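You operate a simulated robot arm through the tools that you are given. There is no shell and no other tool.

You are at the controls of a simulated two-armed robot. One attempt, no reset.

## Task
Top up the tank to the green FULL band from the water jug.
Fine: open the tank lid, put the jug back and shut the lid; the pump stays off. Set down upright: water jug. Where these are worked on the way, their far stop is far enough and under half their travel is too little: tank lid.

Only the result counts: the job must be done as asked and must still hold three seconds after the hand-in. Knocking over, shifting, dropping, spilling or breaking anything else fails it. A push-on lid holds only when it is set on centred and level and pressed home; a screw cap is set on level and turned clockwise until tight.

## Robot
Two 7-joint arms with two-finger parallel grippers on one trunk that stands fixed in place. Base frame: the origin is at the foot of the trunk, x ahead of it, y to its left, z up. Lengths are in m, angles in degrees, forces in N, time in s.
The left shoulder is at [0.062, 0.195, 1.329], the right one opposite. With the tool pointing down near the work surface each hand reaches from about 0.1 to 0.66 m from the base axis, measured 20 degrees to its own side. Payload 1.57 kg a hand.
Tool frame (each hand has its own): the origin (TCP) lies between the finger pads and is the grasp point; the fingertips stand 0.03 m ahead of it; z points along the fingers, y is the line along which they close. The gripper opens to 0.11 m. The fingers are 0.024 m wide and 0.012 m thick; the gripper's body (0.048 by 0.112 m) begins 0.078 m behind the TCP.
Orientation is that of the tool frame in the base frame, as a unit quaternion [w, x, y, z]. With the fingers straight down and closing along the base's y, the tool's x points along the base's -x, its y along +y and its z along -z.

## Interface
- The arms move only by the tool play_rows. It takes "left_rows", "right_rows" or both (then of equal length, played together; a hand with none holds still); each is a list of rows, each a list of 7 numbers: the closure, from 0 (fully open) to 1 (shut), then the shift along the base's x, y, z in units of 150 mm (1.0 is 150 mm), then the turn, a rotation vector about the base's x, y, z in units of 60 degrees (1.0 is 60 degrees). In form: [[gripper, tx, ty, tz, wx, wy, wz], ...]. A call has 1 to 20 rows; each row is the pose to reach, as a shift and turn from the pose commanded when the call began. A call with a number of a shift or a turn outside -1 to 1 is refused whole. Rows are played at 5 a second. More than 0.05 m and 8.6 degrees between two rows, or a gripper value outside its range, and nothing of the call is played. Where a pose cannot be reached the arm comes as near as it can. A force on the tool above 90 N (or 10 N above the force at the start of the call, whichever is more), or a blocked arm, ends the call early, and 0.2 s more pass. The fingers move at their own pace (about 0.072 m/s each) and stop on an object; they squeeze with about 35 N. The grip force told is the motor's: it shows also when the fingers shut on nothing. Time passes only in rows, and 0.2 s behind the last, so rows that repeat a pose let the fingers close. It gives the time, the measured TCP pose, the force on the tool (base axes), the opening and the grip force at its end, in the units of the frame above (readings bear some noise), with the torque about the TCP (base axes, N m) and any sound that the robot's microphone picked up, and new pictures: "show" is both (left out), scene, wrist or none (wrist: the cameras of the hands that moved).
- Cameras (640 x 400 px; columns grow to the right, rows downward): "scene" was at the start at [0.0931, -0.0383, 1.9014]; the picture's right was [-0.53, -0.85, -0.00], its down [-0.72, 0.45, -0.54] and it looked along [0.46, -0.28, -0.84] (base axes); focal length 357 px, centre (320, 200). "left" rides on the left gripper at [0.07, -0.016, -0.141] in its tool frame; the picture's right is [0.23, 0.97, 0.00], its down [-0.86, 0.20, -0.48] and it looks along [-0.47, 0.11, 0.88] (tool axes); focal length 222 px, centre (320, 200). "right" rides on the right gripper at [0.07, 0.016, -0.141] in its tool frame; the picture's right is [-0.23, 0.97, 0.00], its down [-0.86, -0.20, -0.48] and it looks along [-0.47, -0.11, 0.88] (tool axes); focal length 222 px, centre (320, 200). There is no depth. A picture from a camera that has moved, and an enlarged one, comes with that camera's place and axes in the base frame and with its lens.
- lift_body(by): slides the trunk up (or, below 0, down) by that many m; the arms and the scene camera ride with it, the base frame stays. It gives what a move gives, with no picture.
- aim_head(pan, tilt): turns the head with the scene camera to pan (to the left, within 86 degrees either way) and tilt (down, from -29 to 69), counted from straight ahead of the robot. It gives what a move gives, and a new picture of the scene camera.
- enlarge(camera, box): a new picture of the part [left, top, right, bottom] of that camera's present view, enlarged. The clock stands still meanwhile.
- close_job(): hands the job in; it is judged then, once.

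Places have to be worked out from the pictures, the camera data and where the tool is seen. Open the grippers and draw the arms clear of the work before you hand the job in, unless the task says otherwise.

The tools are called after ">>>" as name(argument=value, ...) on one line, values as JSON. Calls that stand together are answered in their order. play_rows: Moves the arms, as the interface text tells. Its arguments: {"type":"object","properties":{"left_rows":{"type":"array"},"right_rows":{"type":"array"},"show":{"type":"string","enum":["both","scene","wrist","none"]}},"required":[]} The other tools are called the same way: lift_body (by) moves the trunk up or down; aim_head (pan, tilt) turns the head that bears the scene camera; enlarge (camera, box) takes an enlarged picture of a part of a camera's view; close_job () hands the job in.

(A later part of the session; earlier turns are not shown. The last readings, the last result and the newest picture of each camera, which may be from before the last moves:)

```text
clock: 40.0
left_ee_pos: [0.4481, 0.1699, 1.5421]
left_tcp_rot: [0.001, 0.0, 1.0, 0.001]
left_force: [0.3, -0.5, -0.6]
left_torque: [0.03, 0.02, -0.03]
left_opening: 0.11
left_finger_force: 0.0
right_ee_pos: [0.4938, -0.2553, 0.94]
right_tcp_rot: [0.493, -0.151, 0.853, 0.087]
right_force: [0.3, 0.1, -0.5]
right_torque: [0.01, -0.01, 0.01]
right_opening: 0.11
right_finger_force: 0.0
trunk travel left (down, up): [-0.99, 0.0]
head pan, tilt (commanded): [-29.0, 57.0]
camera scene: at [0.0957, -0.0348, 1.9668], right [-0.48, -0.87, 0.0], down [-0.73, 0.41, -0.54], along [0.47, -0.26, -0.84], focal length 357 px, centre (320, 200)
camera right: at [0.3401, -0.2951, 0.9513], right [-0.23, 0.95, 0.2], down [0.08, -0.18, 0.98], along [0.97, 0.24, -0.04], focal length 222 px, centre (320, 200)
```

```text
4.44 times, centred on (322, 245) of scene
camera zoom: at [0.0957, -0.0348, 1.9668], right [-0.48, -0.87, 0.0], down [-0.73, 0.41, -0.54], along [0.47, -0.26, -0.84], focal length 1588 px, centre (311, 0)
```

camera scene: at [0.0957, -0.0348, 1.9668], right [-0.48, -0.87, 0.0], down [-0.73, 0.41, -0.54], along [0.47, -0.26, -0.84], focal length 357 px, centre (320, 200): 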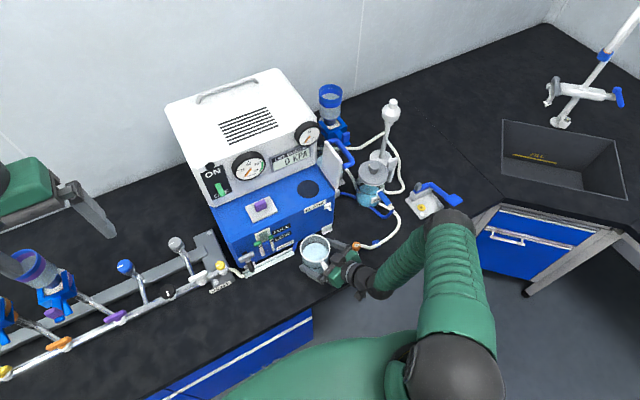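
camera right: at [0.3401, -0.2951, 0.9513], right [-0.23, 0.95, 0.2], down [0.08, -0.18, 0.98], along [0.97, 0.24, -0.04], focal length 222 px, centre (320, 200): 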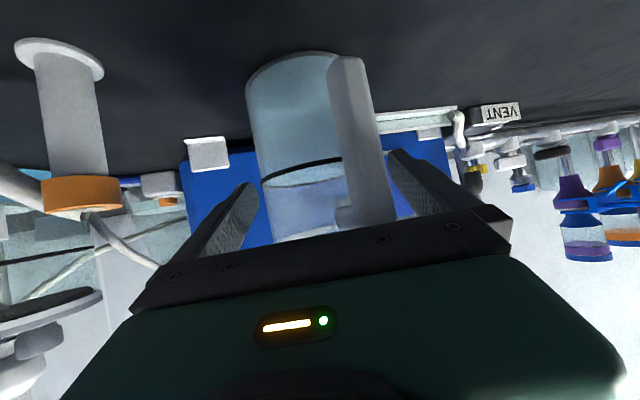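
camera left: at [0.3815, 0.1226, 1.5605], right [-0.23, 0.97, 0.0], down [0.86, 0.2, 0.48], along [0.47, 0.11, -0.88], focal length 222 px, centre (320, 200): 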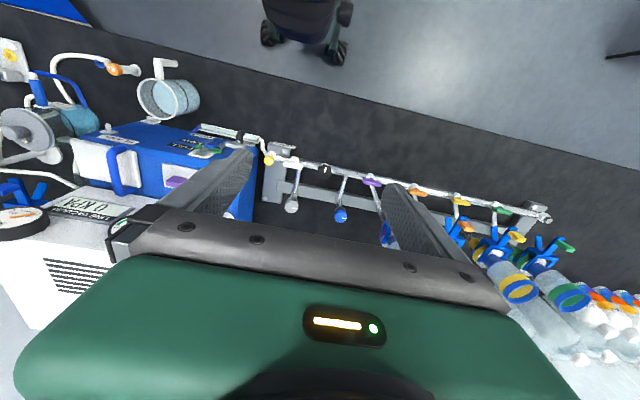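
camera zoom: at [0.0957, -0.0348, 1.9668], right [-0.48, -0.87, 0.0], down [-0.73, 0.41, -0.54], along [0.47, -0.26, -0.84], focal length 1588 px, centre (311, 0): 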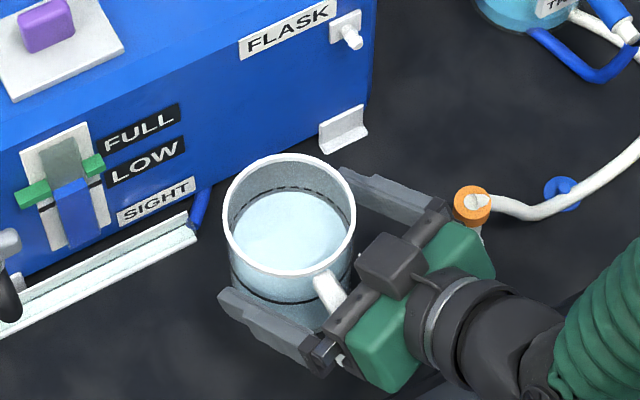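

The jug is straddled with no contact and the handle is clear of fingers and palm. I close the gripper on the jug body.

>>> play_rows(right_rows=[[0.1, 0, 0, 0, 0, 0, 0], [0.15, 0, 0, 0, 0, 0, 0], [0.25, 0, 0, 0, 0, 0, 0], [0.4, 0, 0, 0, 0, 0, 0], [1.0, 0, 0, 0, 0, 0, 0], [1.0, 0, 0, 0, 0, 0, 0]], show="both")

>>> enlarge(camera="scene", box=[270, 200, 374, 290])

```text
clock: 41.4
left_ee_pos: [0.4477, 0.17, 1.5418]
left_tcp_rot: [0.001, -0.001, 1.0, 0.0]
left_force: [0.4, 0.5, 0.9]
left_torque: [0.01, 0.03, 0.02]
left_opening: 0.1099
left_finger_force: 0.0
right_ee_pos: [0.4942, -0.2561, 0.9387]
right_tcp_rot: [0.492, -0.151, 0.853, 0.087]
right_force: [0.0, 0.2, -0.4]
right_torque: [-0.14, -0.07, 0.03]
right_opening: 0.0925
right_finger_force: 34.6
trunk travel left (down, up): [-0.99, 0.0]
head pan, tilt (commanded): [-29.0, 57.0]
camera scene: at [0.0965, -0.035, 1.9667], right [-0.48, -0.87, 0.0], down [-0.73, 0.41, -0.54], along [0.47, -0.26, -0.84], focal length 357 px, centre (320, 200)
camera right: at [0.3404, -0.2953, 0.9512], right [-0.23, 0.95, 0.2], down [0.08, -0.18, 0.98], along [0.97, 0.24, -0.04], focal length 222 px, centre (320, 200)
```

scene: 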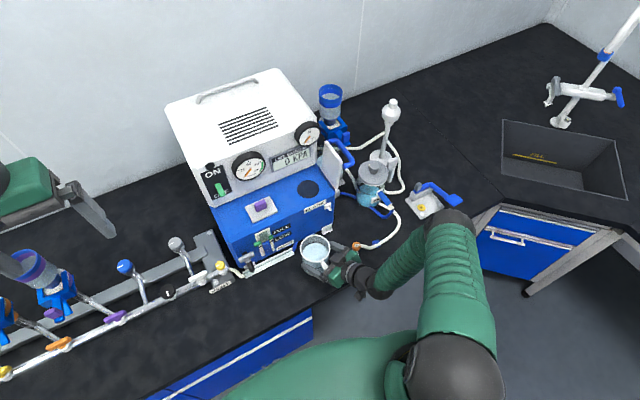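
right: 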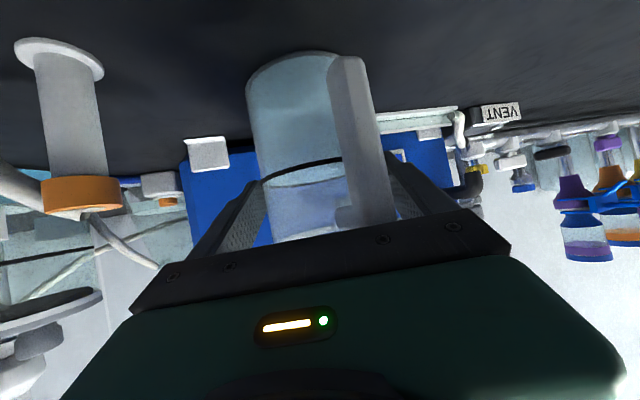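

```text
4.44 times, centred on (322, 245) of scene
camera zoom: at [0.0965, -0.035, 1.9667], right [-0.48, -0.87, 0.0], down [-0.73, 0.41, -0.54], along [0.47, -0.26, -0.84], focal length 1588 px, centre (311, 0)
```

zoom: 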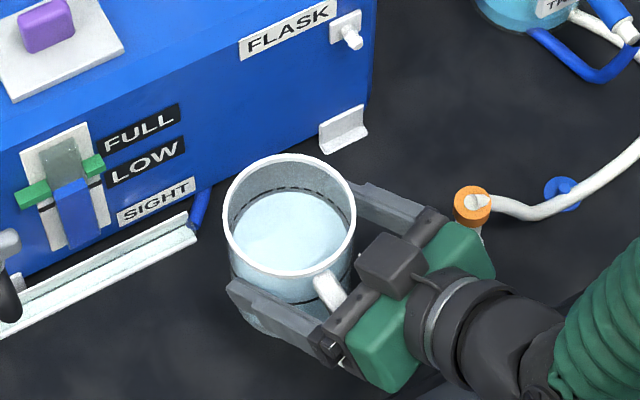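

The jug is held (opening 92.5 mm, 34.6 N) without being disturbed. I note this return pose (TCP 0.494, −0.256, 0.939) and lift gently straight up 15 cm.

>>> play_rows(right_rows=[[1.0, 0, 0, 0.04, 0, 0, 0], [1.0, 0, 0, 0.12, 0, 0, 0], [1.0, 0, 0, 0.24, 0, 0, 0], [1.0, 0, 0, 0.36, 0, 0, 0], [1.0, 0, 0, 0.48, 0, 0, 0], [1.0, 0, 0, 0.6, 0, 0, 0], [1.0, 0, 0, 0.72, 0, 0, 0], [1.0, 0, 0, 0.84, 0, 0, 0], [1.0, 0, 0, 0.93, 0, 0, 0], [1.0, 0, 0, 0.98, 0, 0, 0]], show="both")

```text
clock: 43.6
left_ee_pos: [0.448, 0.1695, 1.5418]
left_tcp_rot: [0.0, 0.0, 1.0, 0.0]
left_force: [0.0, -0.4, -0.5]
left_torque: [0.03, -0.02, -0.03]
left_opening: 0.11
left_finger_force: 0.0
right_ee_pos: [0.4957, -0.2567, 1.0862]
right_tcp_rot: [0.492, -0.15, 0.853, 0.086]
right_force: [-0.4, -0.2, -5.5]
right_torque: [-0.01, -0.03, 0.0]
right_opening: 0.0922
right_finger_force: 35.3
trunk travel left (down, up): [-0.99, 0.0]
head pan, tilt (commanded): [-29.0, 57.0]
camera scene: at [0.0973, -0.0352, 1.9666], right [-0.48, -0.87, 0.0], down [-0.73, 0.41, -0.54], along [0.47, -0.26, -0.84], focal length 357 px, centre (320, 200)
camera right: at [0.3411, -0.2955, 1.0984], right [-0.23, 0.95, 0.2], down [0.08, -0.18, 0.98], along [0.97, 0.24, -0.04], focal length 222 px, centre (320, 200)
```

scene: 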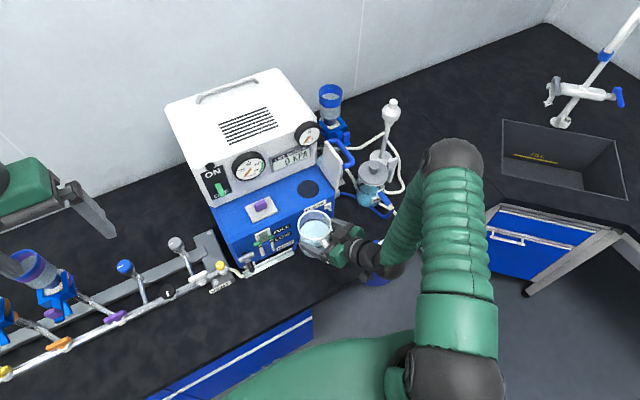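
right: 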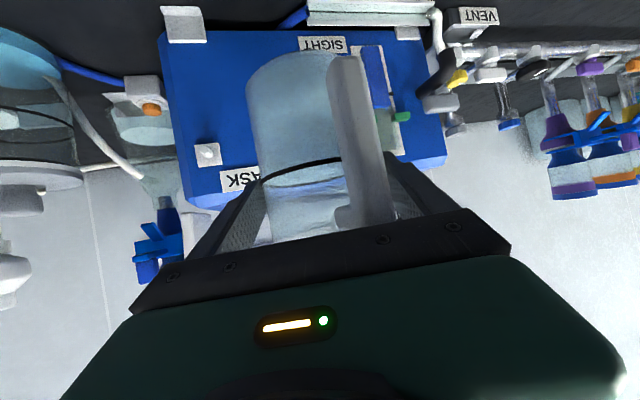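

The jug is up (5.5 N load) and steady. I ease it slightly forward, then up to z≈1.18 with a safe 18° pre-tilt (water starts spilling only near 32°), which keeps the arm from folding.

>>> play_rows(right_rows=[[1.0, 0.06, -0.02, 0.02, 0, 0, 0], [1.0, 0.12, -0.05, 0.06, 0, 0, 0], [1.0, 0.18, -0.08, 0.12, -0.01, 0.03, 0], [1.0, 0.2, -0.1, 0.2, -0.025, 0.07, 0], [1.0, 0.2, -0.1, 0.28, -0.04, 0.11, 0], [1.0, 0.2, -0.1, 0.36, -0.055, 0.15, 0], [1.0, 0.2, -0.1, 0.44, -0.07, 0.19, 0], [1.0, 0.2, -0.1, 0.52, -0.085, 0.23, 0], [1.0, 0.2, -0.1, 0.59, -0.095, 0.26, 0], [1.0, 0.2, -0.1, 0.64, -0.103, 0.282, 0]], show="both")

>>> enlarge(camera="scene", box=[240, 150, 380, 260])

```text
clock: 45.8
left_ee_pos: [0.4488, 0.1693, 1.5414]
left_tcp_rot: [0.001, 0.0, 1.0, 0.0]
left_force: [-0.1, -0.2, 0.2]
left_torque: [0.02, 0.0, -0.02]
left_opening: 0.1099
left_finger_force: 0.0
right_ee_pos: [0.5249, -0.2716, 1.1831]
right_tcp_rot: [0.351, -0.163, 0.92, 0.062]
right_force: [0.7, 0.1, -5.4]
right_torque: [-0.03, -0.05, -0.03]
right_opening: 0.0922
right_finger_force: 34.6
trunk travel left (down, up): [-0.99, 0.0]
head pan, tilt (commanded): [-29.0, 57.0]
camera scene: at [0.0972, -0.0348, 1.9666], right [-0.48, -0.87, 0.0], down [-0.73, 0.41, -0.54], along [0.47, -0.26, -0.84], focal length 357 px, centre (320, 200)
camera right: at [0.3808, -0.3069, 1.2424], right [-0.17, 0.97, 0.15], down [0.37, -0.08, 0.93], along [0.91, 0.22, -0.34], focal length 222 px, centre (320, 200)
```

scene: 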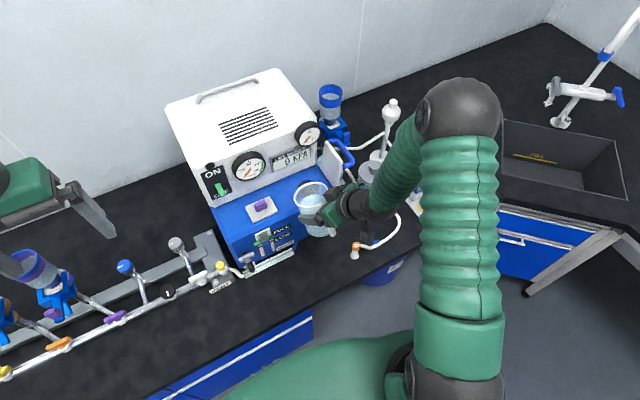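
right: 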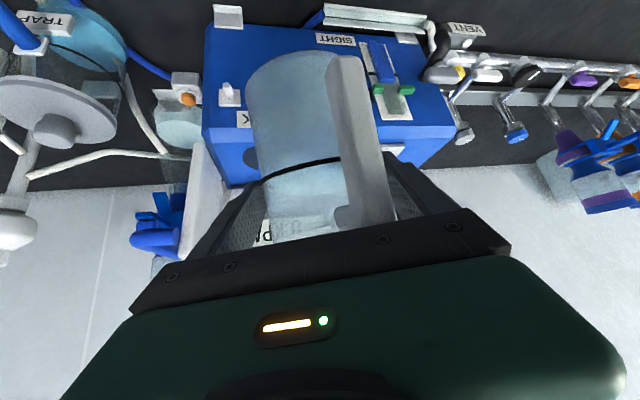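

```text
3.64 times, centred on (310, 205) of scene
camera zoom: at [0.0972, -0.0348, 1.9666], right [-0.48, -0.87, 0.0], down [-0.73, 0.41, -0.54], along [0.47, -0.26, -0.84], focal length 1299 px, centre (356, 182)
```

zoom: 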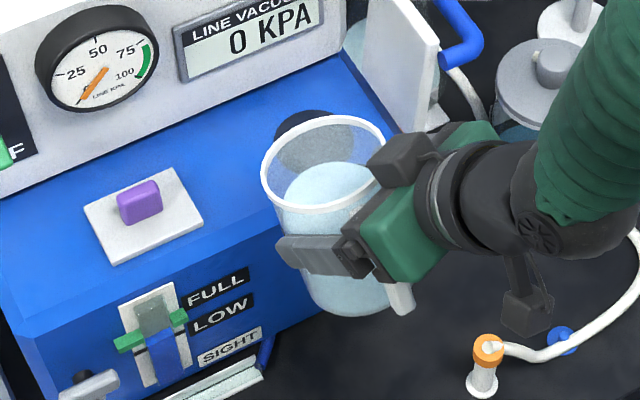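

Still no spill and the sight glass stays visible. I bring the jug over the tank with the lip near the hole's centre, turning the yaw down to about 3° and keeping z≈1.185.

>>> play_rows(right_rows=[[1.0, 0.03, -0.03, 0.01, 0, 0, -0.03], [1.0, 0.08, -0.07, 0.015, 0, 0, -0.07], [1.0, 0.14, -0.11, 0.015, 0, 0, -0.12], [1.0, 0.2, -0.15, 0.015, 0, 0, -0.17], [1.0, 0.26, -0.19, 0.015, 0, 0, -0.22], [1.0, 0.31, -0.23, 0.015, 0, 0, -0.26], [1.0, 0.347, -0.249, 0.015, 0, 0, -0.283], [1.0, 0.347, -0.249, 0.015, 0, 0, -0.283]], show="both")

>>> enlarge(camera="scene", box=[240, 140, 380, 250])

>>> enlarge(camera="right", box=[180, 60, 440, 240])

```text
clock: 47.6
left_ee_pos: [0.4502, 0.1702, 1.5412]
left_tcp_rot: [0.0, 0.0, 1.0, 0.001]
left_force: [0.2, 1.3, 0.0]
left_torque: [0.01, 0.01, 0.01]
left_opening: 0.1101
left_finger_force: 0.2
right_ee_pos: [0.5773, -0.3093, 1.1831]
right_tcp_rot: [0.357, -0.024, 0.934, 0.009]
right_force: [0.7, 0.5, -4.8]
right_torque: [-0.05, -0.06, 0.04]
right_opening: 0.0921
right_finger_force: 35.0
trunk travel left (down, up): [-0.99, 0.0]
head pan, tilt (commanded): [-29.0, 57.0]
camera scene: at [0.0981, -0.0351, 1.9666], right [-0.48, -0.87, 0.0], down [-0.74, 0.41, -0.54], along [0.47, -0.26, -0.84], focal length 357 px, centre (320, 200)
camera right: at [0.4298, -0.3012, 1.2442], right [0.12, 0.98, 0.15], down [0.33, -0.18, 0.93], along [0.94, -0.06, -0.34], focal length 222 px, centre (320, 200)
```

scene: 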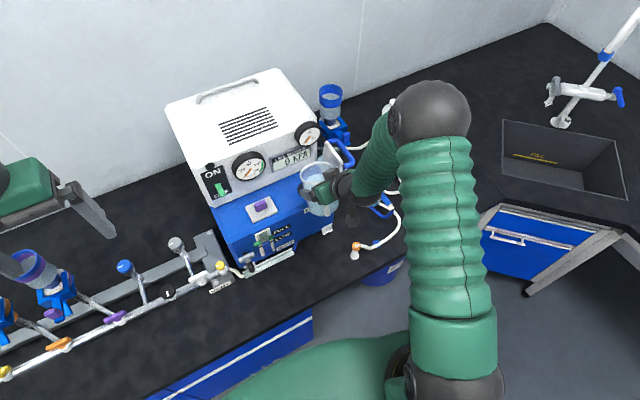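
right: 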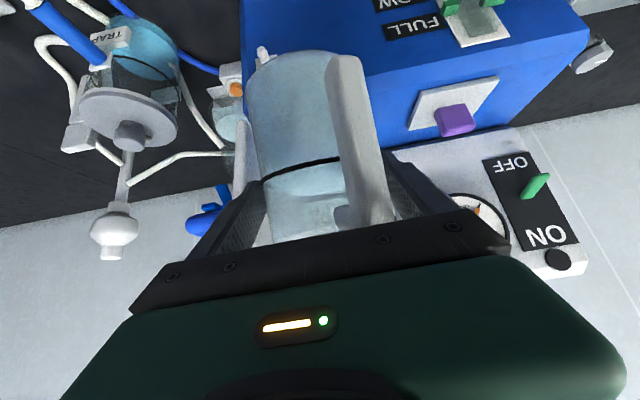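

```text
3.64 times, centred on (310, 195) of scene
camera zoom: at [0.0981, -0.0351, 1.9666], right [-0.48, -0.87, 0.0], down [-0.74, 0.41, -0.54], along [0.47, -0.26, -0.84], focal length 1299 px, centre (356, 218)
```

zoom: 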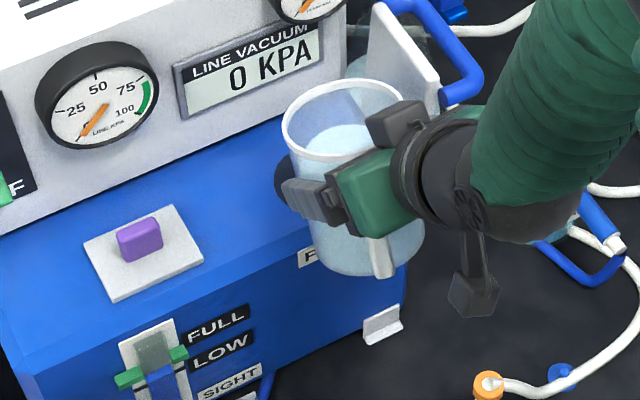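

```text
2.22 times, centred on (310, 150) of right
camera zoom: at [0.4298, -0.3012, 1.2442], right [0.12, 0.98, 0.15], down [0.33, -0.18, 0.93], along [0.94, -0.06, -0.34], focal length 494 px, centre (342, 311)
```

zoom: 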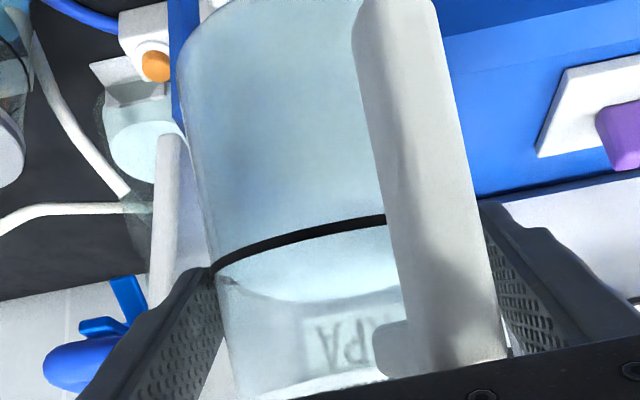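

The lip's predicted point (0.650, −0.306) agrees with the picture and lies over the hole. I tilt further in small steps to ~34°, lowering 1.5 cm, and watch for the first water and the sight level.

>>> play_rows(right_rows=[[1.0, 0, 0, -0.02, -0.0025, 0.05, 0], [1.0, 0, 0, -0.04, -0.005, 0.1, 0], [1.0, 0, 0, -0.06, -0.0075, 0.15, 0], [1.0, 0, 0, -0.08, -0.01, 0.2, 0], [1.0, 0, 0, -0.1, -0.012, 0.235, 0], [1.0, 0, 0, -0.1, -0.0135, 0.265, 0], [1.0, 0, 0, -0.1, -0.0135, 0.265, 0], [1.0, 0, 0, -0.1, -0.0135, 0.265, 0]], show="both")

>>> enlarge(camera="scene", box=[240, 140, 380, 250])

>>> enlarge(camera="scene", box=[240, 215, 304, 255])

```text
clock: 49.4
left_ee_pos: [0.4485, 0.1709, 1.5414]
left_tcp_rot: [0.0, 0.0, 1.0, 0.001]
left_force: [0.0, -0.4, 0.4]
left_torque: [-0.02, -0.03, -0.02]
left_opening: 0.1099
left_finger_force: 0.0
right_ee_pos: [0.5783, -0.3098, 1.1687]
right_tcp_rot: [0.225, -0.026, 0.974, 0.007]
right_force: [0.5, -0.5, -4.9]
right_torque: [-0.03, -0.06, 0.06]
right_opening: 0.0918
right_finger_force: 34.7
trunk travel left (down, up): [-0.99, 0.0]
head pan, tilt (commanded): [-29.0, 57.0]
camera scene: at [0.0979, -0.0351, 1.9666], right [-0.48, -0.87, 0.0], down [-0.74, 0.41, -0.54], along [0.47, -0.26, -0.84], focal length 357 px, centre (320, 200)
camera right: at [0.4511, -0.3, 1.2673], right [0.15, 0.98, 0.1], down [0.57, -0.17, 0.8], along [0.81, -0.06, -0.59], focal length 222 px, centre (320, 200)
```

scene: 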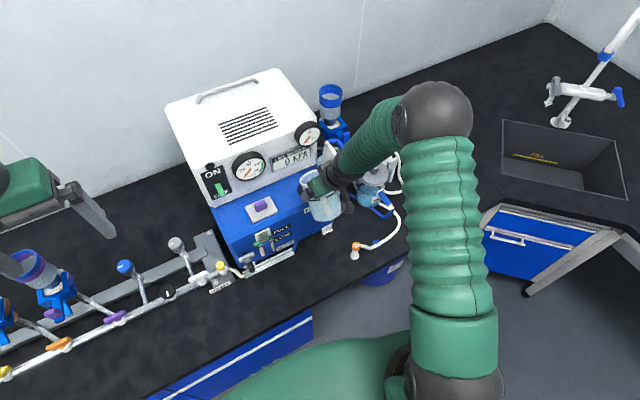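
right: 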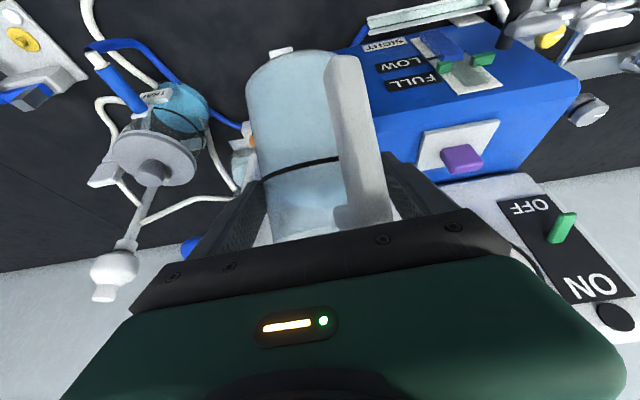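

```text
3.64 times, centred on (310, 195) of scene
camera zoom: at [0.0979, -0.0351, 1.9666], right [-0.48, -0.87, 0.0], down [-0.74, 0.41, -0.54], along [0.47, -0.26, -0.84], focal length 1299 px, centre (356, 218)
```

zoom: 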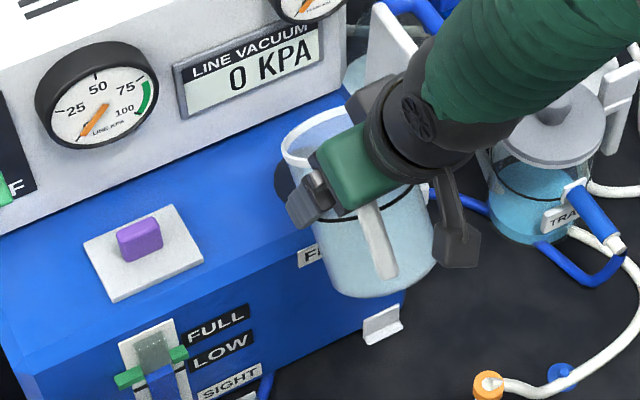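

```text
10.00 times, centred on (272, 235) of scene
camera zoom: at [0.0979, -0.0351, 1.9666], right [-0.48, -0.87, 0.0], down [-0.74, 0.41, -0.54], along [0.47, -0.26, -0.84], focal length 3572 px, centre (800, -150)
```

zoom: 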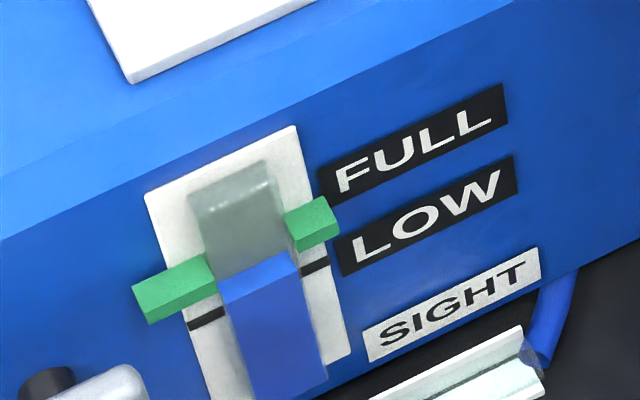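

At 34° tilt there is no clear stream yet and the sight level looks unchanged. I continue in small steps to ~40°.

>>> play_rows(right_rows=[[1.0, 0, 0, -0.005, -0.0015, 0.03, 0], [1.0, 0, 0, -0.01, -0.0025, 0.055, 0], [1.0, 0, 0, -0.015, -0.004, 0.08, 0], [1.0, 0, 0, -0.02, -0.005, 0.1, 0], [1.0, 0, 0, -0.02, -0.005, 0.1, 0], [1.0, 0, 0, -0.02, -0.005, 0.1, 0]], show="both")

>>> enlarge(camera="scene", box=[270, 150, 360, 220])

>>> enlarge(camera="scene", box=[240, 215, 304, 255])

```text
clock: 50.8
left_ee_pos: [0.448, 0.169, 1.5418]
left_tcp_rot: [0.001, 0.001, 1.0, 0.001]
left_force: [0.1, 0.3, 0.6]
left_torque: [-0.07, -0.01, 0.0]
left_opening: 0.11
left_finger_force: 0.2
right_ee_pos: [0.5784, -0.3097, 1.1662]
right_tcp_rot: [0.173, -0.027, 0.985, 0.005]
right_force: [-0.2, 0.3, -6.0]
right_torque: [0.0, -0.05, -0.02]
right_opening: 0.0921
right_finger_force: 35.1
trunk travel left (down, up): [-0.99, 0.0]
head pan, tilt (commanded): [-29.0, 57.0]
camera scene: at [0.098, -0.0351, 1.9666], right [-0.48, -0.87, 0.0], down [-0.74, 0.41, -0.54], along [0.47, -0.26, -0.84], focal length 357 px, centre (320, 200)
camera right: at [0.4621, -0.2998, 1.2768], right [0.16, 0.98, 0.08], down [0.65, -0.17, 0.74], along [0.74, -0.07, -0.67], focal length 222 px, centre (320, 200)
```

scene: 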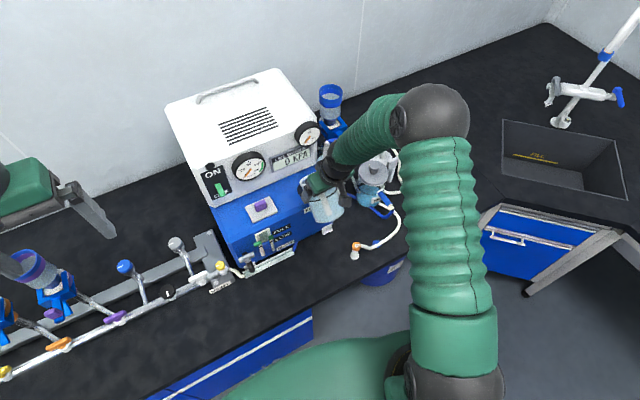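
right: 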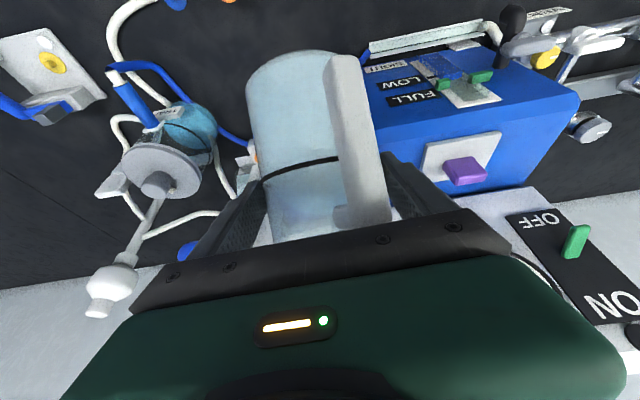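

```text
5.71 times, centred on (315, 185) of scene
camera zoom: at [0.098, -0.0351, 1.9666], right [-0.48, -0.87, 0.0], down [-0.74, 0.41, -0.54], along [0.47, -0.26, -0.84], focal length 2041 px, centre (349, 286)
```

zoom: 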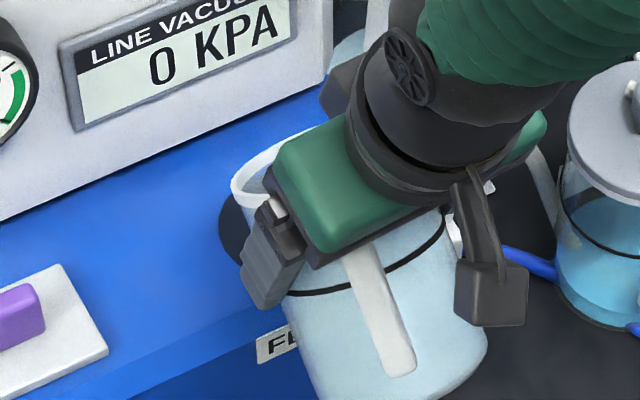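

```text
10.00 times, centred on (272, 235) of scene
camera zoom: at [0.098, -0.0351, 1.9666], right [-0.48, -0.87, 0.0], down [-0.74, 0.41, -0.54], along [0.47, -0.26, -0.84], focal length 3572 px, centre (800, -150)
```

zoom: 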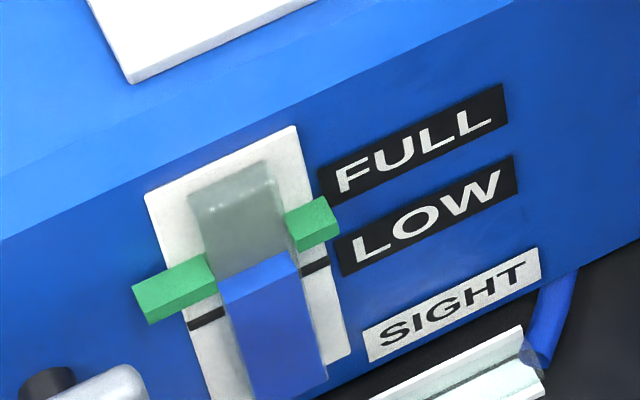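

No pouring at 40°: the water surface evidently sits at the jug's black ring (about half height), so pouring should begin near 50°. I tilt on to ~48°, keeping the lip fixed over the hole.

>>> play_rows(right_rows=[[1.0, 0.005, 0, -0.01, -0.0017, 0.033, 0], [1.0, 0.012, 0, -0.02, -0.0033, 0.066, 0], [1.0, 0.02, 0, -0.03, -0.005, 0.1, 0], [1.0, 0.027, 0, -0.04, -0.0067, 0.133, 0], [1.0, 0.027, 0, -0.04, -0.0067, 0.133, 0], [1.0, 0.027, 0, -0.04, -0.0067, 0.133, 0]], show="both")

>>> enlarge(camera="scene", box=[270, 150, 360, 220])

>>> enlarge(camera="scene", box=[240, 215, 304, 255])

>>> enlarge(camera="right", box=[200, 30, 440, 240])

```text
clock: 52.2
left_ee_pos: [0.4498, 0.1709, 1.5416]
left_tcp_rot: [0.002, 0.0, 1.0, 0.001]
left_force: [0.5, -0.9, 0.2]
left_torque: [-0.01, 0.0, 0.02]
left_opening: 0.1099
left_finger_force: 0.1
right_ee_pos: [0.5809, -0.3103, 1.1596]
right_tcp_rot: [0.104, -0.027, 0.994, 0.002]
right_force: [-0.3, 0.1, -3.3]
right_torque: [-0.05, -0.06, 0.0]
right_opening: 0.0916
right_finger_force: 35.0
trunk travel left (down, up): [-0.99, 0.0]
head pan, tilt (commanded): [-29.0, 57.0]
camera scene: at [0.0981, -0.0351, 1.9666], right [-0.48, -0.87, 0.0], down [-0.74, 0.41, -0.54], along [0.47, -0.26, -0.84], focal length 357 px, centre (320, 200)
camera right: at [0.4823, -0.2992, 1.2856], right [0.17, 0.98, 0.05], down [0.75, -0.16, 0.64], along [0.64, -0.07, -0.76], focal length 222 px, centre (320, 200)
```

scene: 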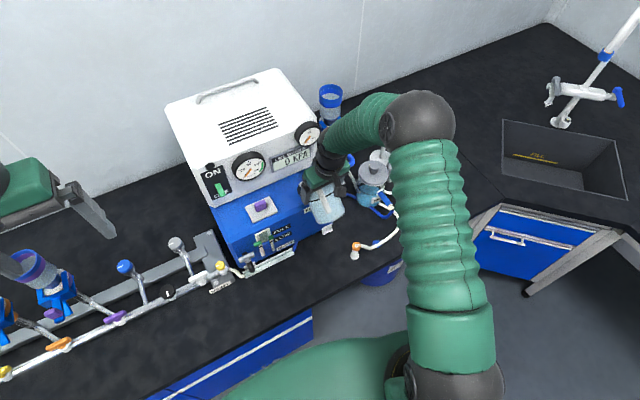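
right: 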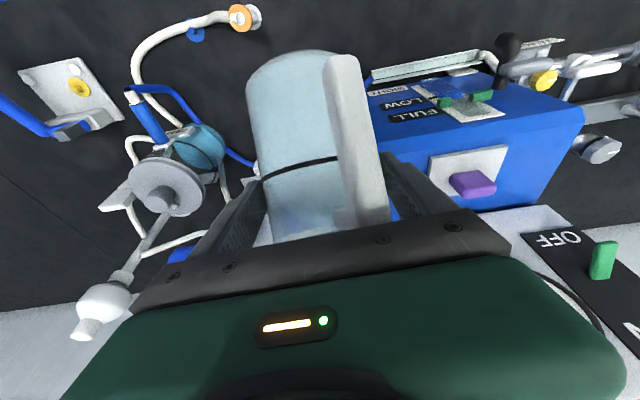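

```text
5.71 times, centred on (315, 185) of scene
camera zoom: at [0.0981, -0.0351, 1.9666], right [-0.48, -0.87, 0.0], down [-0.74, 0.41, -0.54], along [0.47, -0.26, -0.84], focal length 2041 px, centre (349, 286)
```

zoom: 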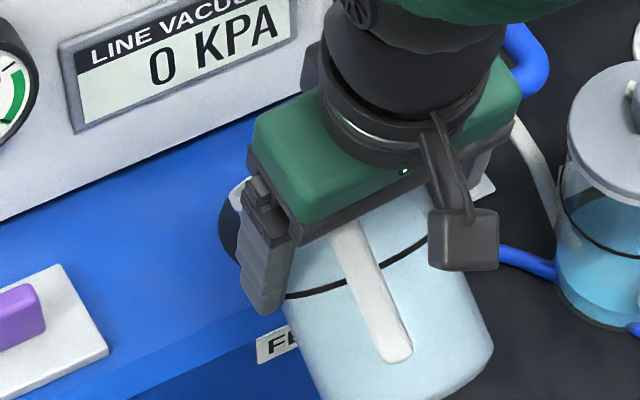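

```text
10.00 times, centred on (272, 235) of scene
camera zoom: at [0.0981, -0.0351, 1.9666], right [-0.48, -0.87, 0.0], down [-0.74, 0.41, -0.54], along [0.47, -0.26, -0.84], focal length 3572 px, centre (800, -150)
```

zoom: 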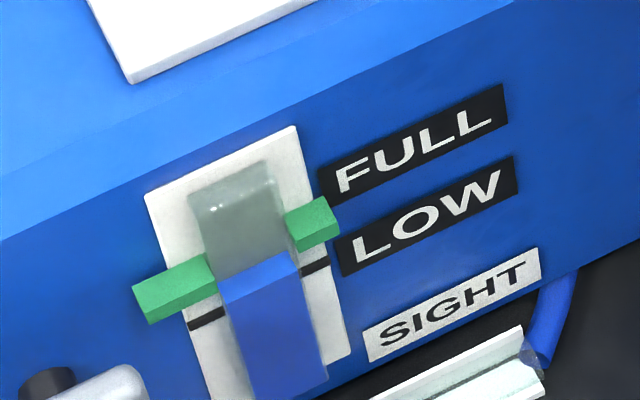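

```text
1.90 times, centred on (320, 135) of right
camera zoom: at [0.4823, -0.2992, 1.2856], right [0.17, 0.98, 0.05], down [0.75, -0.16, 0.64], along [0.64, -0.07, -0.76], focal length 423 px, centre (320, 324)
```

zoom: 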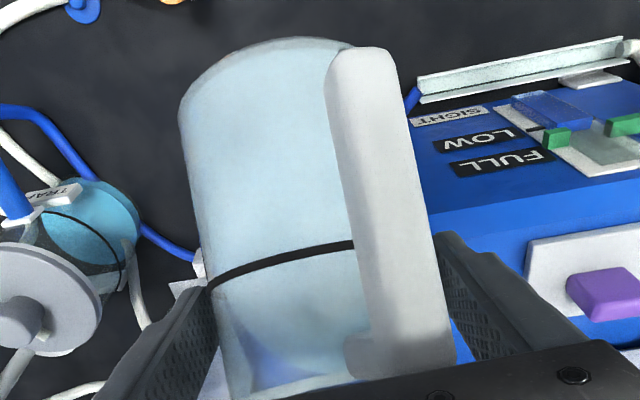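

At 48° the water inside has nearly reached the lip, but the sight level is still unchanged. I go on to ~54° slowly and hold.

>>> play_rows(right_rows=[[1.0, 0.006, 0, -0.01, -0.0017, 0.033, 0], [1.0, 0.012, 0, -0.02, -0.0033, 0.066, 0], [1.0, 0.019, 0, -0.03, -0.005, 0.1, 0], [1.0, 0.019, 0, -0.03, -0.005, 0.1, 0], [1.0, 0.019, 0, -0.03, -0.005, 0.1, 0], [1.0, 0.019, 0, -0.03, -0.005, 0.1, 0]], show="both")

>>> enlarge(camera="scene", box=[270, 150, 360, 220])

>>> enlarge(camera="scene", box=[240, 215, 304, 255])

>>> enlarge(camera="right", box=[200, 30, 440, 240])

```text
clock: 53.6
left_ee_pos: [0.449, 0.1699, 1.5426]
left_tcp_rot: [0.001, 0.0, 1.0, 0.001]
left_force: [0.4, 0.6, -0.6]
left_torque: [-0.01, -0.01, 0.02]
left_opening: 0.1099
left_finger_force: 0.0
right_ee_pos: [0.5857, -0.3095, 1.1552]
right_tcp_rot: [0.051, -0.027, 0.998, 0.002]
right_force: [0.7, -0.4, -3.5]
right_torque: [-0.02, -0.15, 0.02]
right_opening: 0.0919
right_finger_force: 34.8
trunk travel left (down, up): [-0.99, 0.0]
head pan, tilt (commanded): [-29.0, 57.0]
camera scene: at [0.0985, -0.035, 1.9666], right [-0.48, -0.87, 0.0], down [-0.74, 0.41, -0.54], along [0.47, -0.26, -0.84], focal length 357 px, centre (320, 200)
camera right: at [0.4989, -0.2985, 1.2906], right [0.17, 0.98, 0.03], down [0.81, -0.16, 0.56], along [0.56, -0.08, -0.83], focal length 222 px, centre (320, 200)
```

scene: 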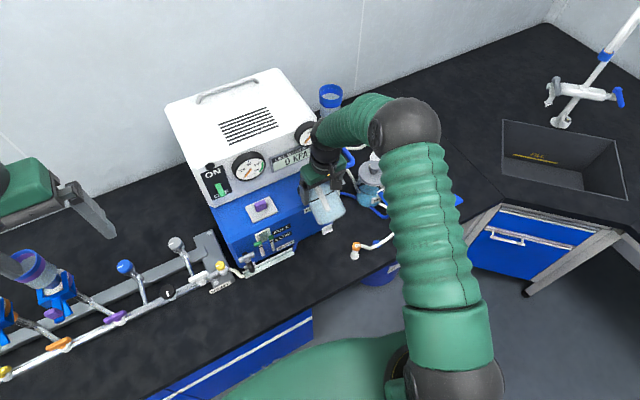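
right: 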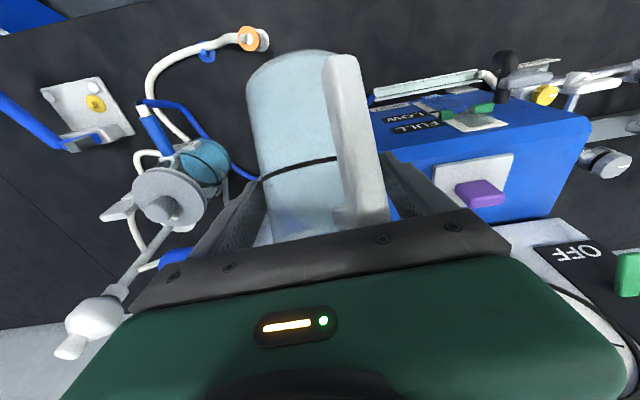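

```text
5.71 times, centred on (315, 185) of scene
camera zoom: at [0.0985, -0.035, 1.9666], right [-0.48, -0.87, 0.0], down [-0.74, 0.41, -0.54], along [0.47, -0.26, -0.84], focal length 2041 px, centre (349, 286)
```

zoom: 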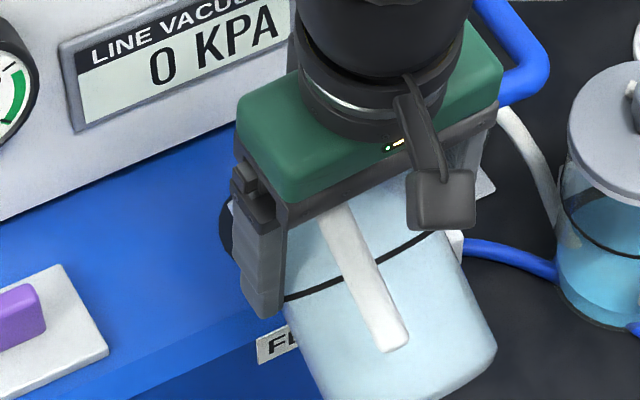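

```text
10.00 times, centred on (272, 235) of scene
camera zoom: at [0.0985, -0.035, 1.9666], right [-0.48, -0.87, 0.0], down [-0.74, 0.41, -0.54], along [0.47, -0.26, -0.84], focal length 3572 px, centre (800, -150)
```

zoom: 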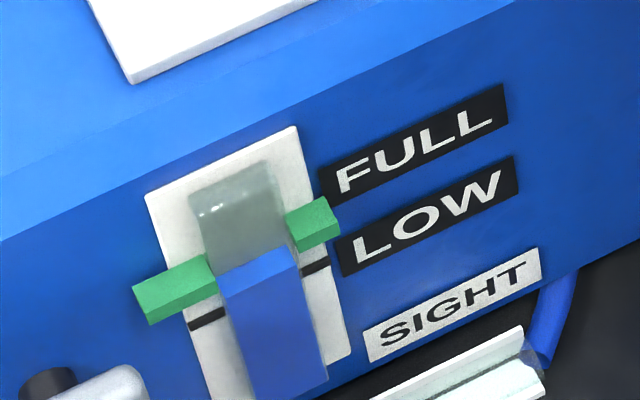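

```text
1.90 times, centred on (320, 135) of right
camera zoom: at [0.4989, -0.2985, 1.2906], right [0.17, 0.98, 0.03], down [0.81, -0.16, 0.56], along [0.56, -0.08, -0.83], focal length 423 px, centre (320, 324)
```

zoom: 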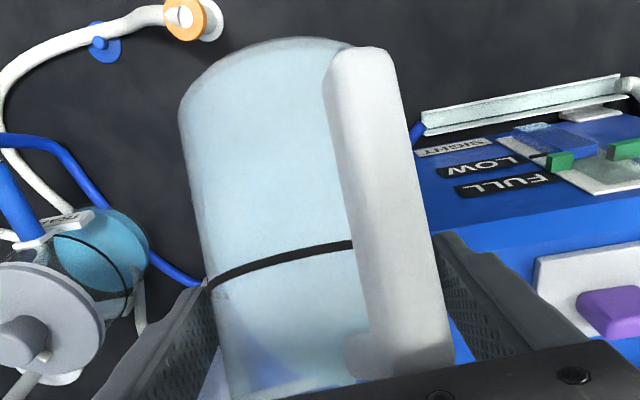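

The force reading has dropped and the sight level seems to creep up. I hold briefly and zoom very close on the sight glass.

>>> play_rows(right_rows=[[1.0, 0, 0, 0, 0, 0, 0], [1.0, 0, 0, 0, 0, 0, 0], [1.0, 0, 0, 0, 0, 0, 0], [1.0, 0, 0, 0, 0, 0, 0]], show="none")

>>> enlarge(camera="scene", box=[250, 225, 282, 247])

>>> enlarge(camera="scene", box=[290, 160, 330, 190])

```text
clock: 54.6
left_ee_pos: [0.4489, 0.1712, 1.5415]
left_tcp_rot: [0.002, 0.001, 1.0, 0.0]
left_force: [-0.3, 0.4, 0.5]
left_torque: [-0.01, 0.0, -0.03]
left_opening: 0.1103
left_finger_force: 0.0
right_ee_pos: [0.5843, -0.3107, 1.1549]
right_tcp_rot: [0.052, -0.027, 0.998, 0.003]
right_force: [-0.3, 0.2, -4.8]
right_torque: [0.0, -0.13, 0.01]
right_opening: 0.0916
right_finger_force: 35.0
trunk travel left (down, up): [-0.99, 0.0]
head pan, tilt (commanded): [-29.0, 57.0]
```

```text
16.00 times, centred on (266, 236) of scene
camera zoom: at [0.0984, -0.035, 1.9666], right [-0.48, -0.87, 0.0], down [-0.74, 0.41, -0.54], along [0.47, -0.26, -0.84], focal length 5715 px, centre (1184, -376)
```

zoom: 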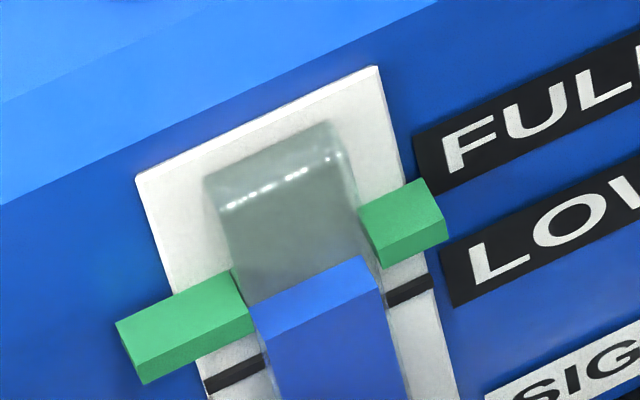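

```text
13.33 times, centred on (310, 175) of scene
camera zoom: at [0.0984, -0.035, 1.9666], right [-0.48, -0.87, 0.0], down [-0.74, 0.41, -0.54], along [0.47, -0.26, -0.84], focal length 4763 px, centre (453, 533)
```

zoom: 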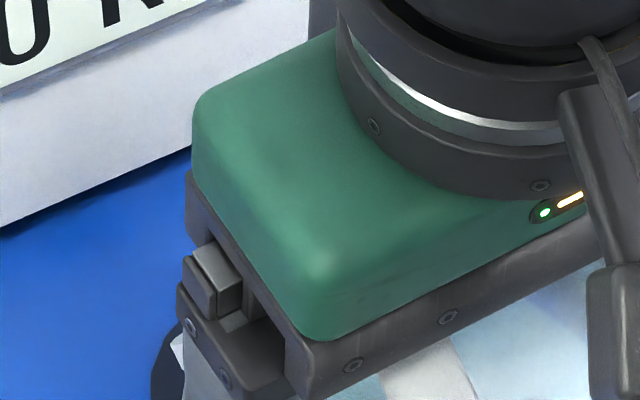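

The blue column's front edge is now only ~20 px below the green band at this zoom and slowly rising; its protrusion matches the brackets so the comparison is fair. I tilt on to ~58° and hold.

>>> play_rows(right_rows=[[1.0, 0.008, 0, -0.01, -0.0017, 0.035, 0], [1.0, 0.018, 0, -0.02, -0.0034, 0.067, 0], [1.0, 0.018, 0, -0.02, -0.0034, 0.067, 0], [1.0, 0.018, 0, -0.02, -0.0034, 0.067, 0], [1.0, 0.018, 0, -0.02, -0.0034, 0.067, 0]], show="scene")

>>> enlarge(camera="scene", box=[250, 225, 282, 247])

>>> enlarge(camera="right", box=[200, 30, 440, 240])

```text
clock: 55.8
left_ee_pos: [0.4501, 0.1715, 1.5423]
left_tcp_rot: [0.002, -0.001, 1.0, 0.001]
left_force: [0.1, 0.0, 0.3]
left_torque: [-0.01, 0.02, 0.0]
left_opening: 0.1103
left_finger_force: 0.0
right_ee_pos: [0.5878, -0.3095, 1.1536]
right_tcp_rot: [0.017, -0.027, 0.999, 0.002]
right_force: [1.0, 0.6, -3.5]
right_torque: [0.02, -0.1, 0.0]
right_opening: 0.0918
right_finger_force: 35.3
trunk travel left (down, up): [-0.99, 0.0]
head pan, tilt (commanded): [-29.0, 57.0]
camera scene: at [0.0984, -0.0349, 1.9666], right [-0.48, -0.87, 0.0], down [-0.74, 0.41, -0.54], along [0.47, -0.26, -0.84], focal length 357 px, centre (320, 200)
```

scene: 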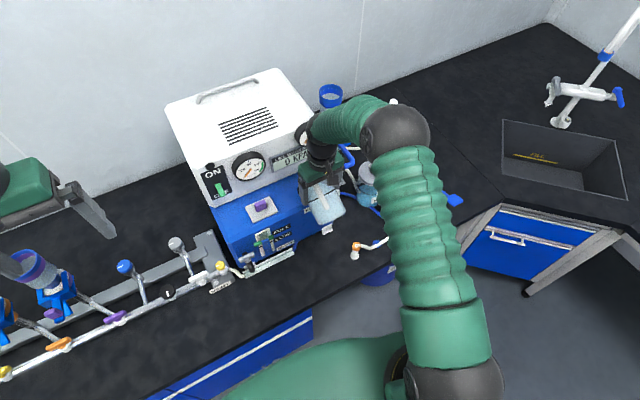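

```text
16.00 times, centred on (266, 236) of scene
camera zoom: at [0.0984, -0.0349, 1.9666], right [-0.48, -0.87, 0.0], down [-0.74, 0.41, -0.54], along [0.47, -0.26, -0.84], focal length 5715 px, centre (1184, -376)
```

zoom: 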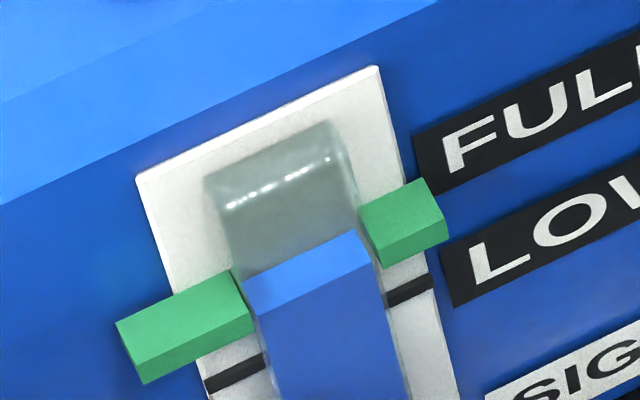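

```text
1.90 times, centred on (320, 135) of right
camera zoom: at [0.5111, -0.2975, 1.2932], right [0.17, 0.98, 0.01], down [0.85, -0.16, 0.51], along [0.5, -0.08, -0.86], focal length 423 px, centre (320, 324)
```

zoom: 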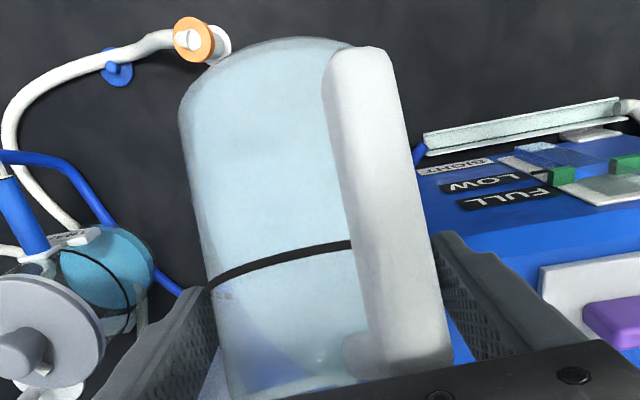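

The level has risen into the band (front edge ≈11 px above the band's bottom, band ≈25 px tall). I immediately tilt the jug back to stop the flow.

>>> play_rows(right_rows=[[1.0, -0.01, 0, 0.02, 0.006, -0.13, 0], [1.0, -0.03, 0, 0.04, 0.013, -0.26, 0], [1.0, -0.05, 0, 0.07, 0.019, -0.38, 0], [1.0, -0.06, 0, 0.1, 0.024, -0.48, 0]], show="scene")

>>> enlarge(camera="scene", box=[250, 225, 282, 247])

```text
clock: 56.8
left_ee_pos: [0.4484, 0.1708, 1.5408]
left_tcp_rot: [0.001, -0.001, 1.0, 0.0]
left_force: [-0.3, -0.8, 0.0]
left_torque: [0.03, -0.01, 0.02]
left_opening: 0.1101
left_finger_force: 0.1
right_ee_pos: [0.5788, -0.3101, 1.1675]
right_tcp_rot: [0.265, -0.027, 0.964, 0.008]
right_force: [-0.2, -0.3, -3.5]
right_torque: [-0.02, -0.06, 0.01]
right_opening: 0.0916
right_finger_force: 35.0
trunk travel left (down, up): [-0.99, 0.0]
head pan, tilt (commanded): [-29.0, 57.0]
camera scene: at [0.098, -0.0356, 1.9666], right [-0.48, -0.87, 0.0], down [-0.74, 0.41, -0.54], along [0.47, -0.26, -0.84], focal length 357 px, centre (320, 200)
```

scene: 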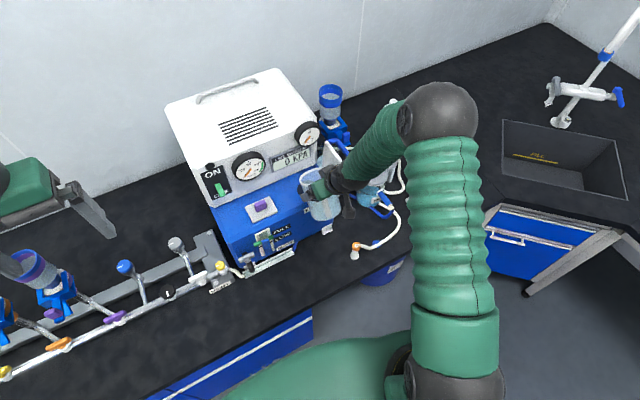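

```text
16.00 times, centred on (266, 236) of scene
camera zoom: at [0.098, -0.0356, 1.9666], right [-0.48, -0.87, 0.0], down [-0.74, 0.41, -0.54], along [0.47, -0.26, -0.84], focal length 5715 px, centre (1184, -376)
```

zoom: 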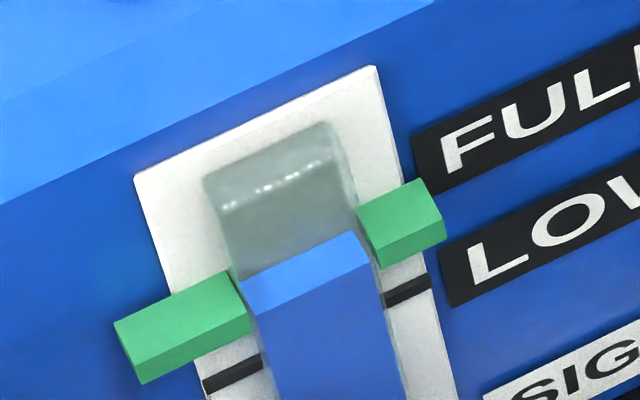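

The flow has stopped (θ≈28°) and the level holds. I zoom in further to judge the column's top edge against both green brackets.

>>> enlarge(camera="scene", box=[254, 231, 274, 245])

>>> enlarge(camera="right", box=[360, 20, 520, 120])

```text
16.00 times, centred on (264, 238) of scene
camera zoom: at [0.098, -0.0356, 1.9666], right [-0.48, -0.87, 0.0], down [-0.74, 0.41, -0.54], along [0.47, -0.26, -0.84], focal length 5715 px, centre (1216, -408)
```

zoom: 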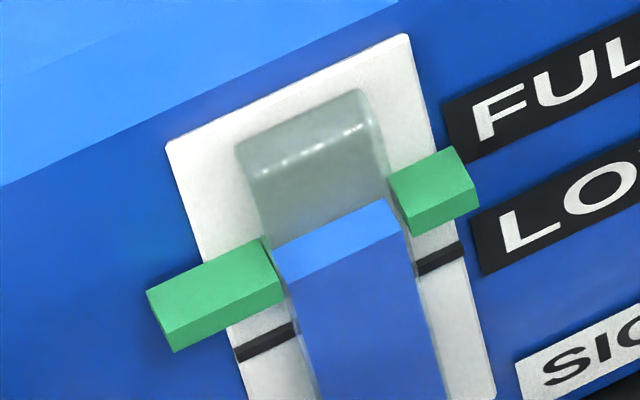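

```text
4.00 times, centred on (440, 70) of right
camera zoom: at [0.4445, -0.3009, 1.2549], right [0.14, 0.98, 0.12], down [0.5, -0.17, 0.85], along [0.85, -0.06, -0.52], focal length 888 px, centre (-160, 720)
```

zoom: 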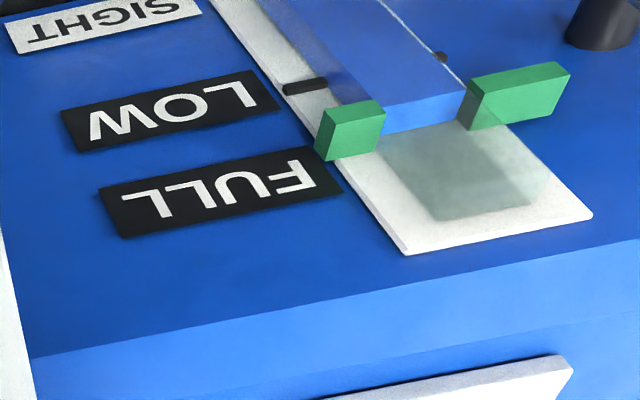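

The wrist camera also has a clear view of the sight from above. I zoom on it for a second reading.

>>> enlarge(camera="right", box=[430, 30, 510, 80])

>>> enlarge(camera="scene", box=[257, 233, 271, 242])

```text
8.00 times, centred on (470, 55) of right
camera zoom: at [0.4445, -0.3009, 1.2549], right [0.14, 0.98, 0.12], down [0.5, -0.17, 0.85], along [0.85, -0.06, -0.52], focal length 1777 px, centre (-880, 1360)
```

zoom: 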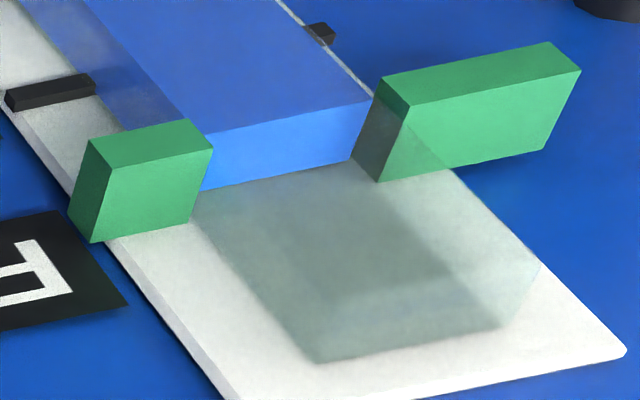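

```text
16.00 times, centred on (264, 238) of scene
camera zoom: at [0.098, -0.0356, 1.9666], right [-0.48, -0.87, 0.0], down [-0.74, 0.41, -0.54], along [0.47, -0.26, -0.84], focal length 5715 px, centre (1216, -400)
```

zoom: 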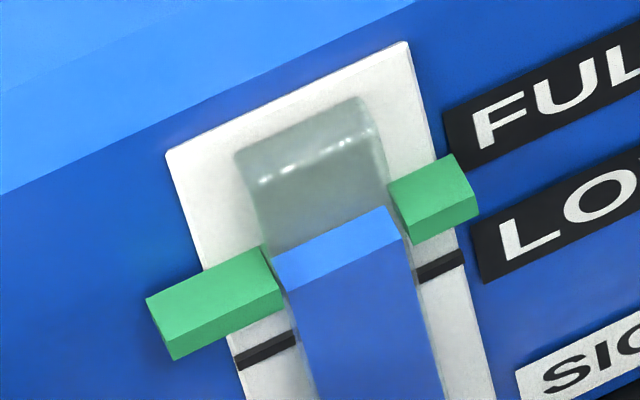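

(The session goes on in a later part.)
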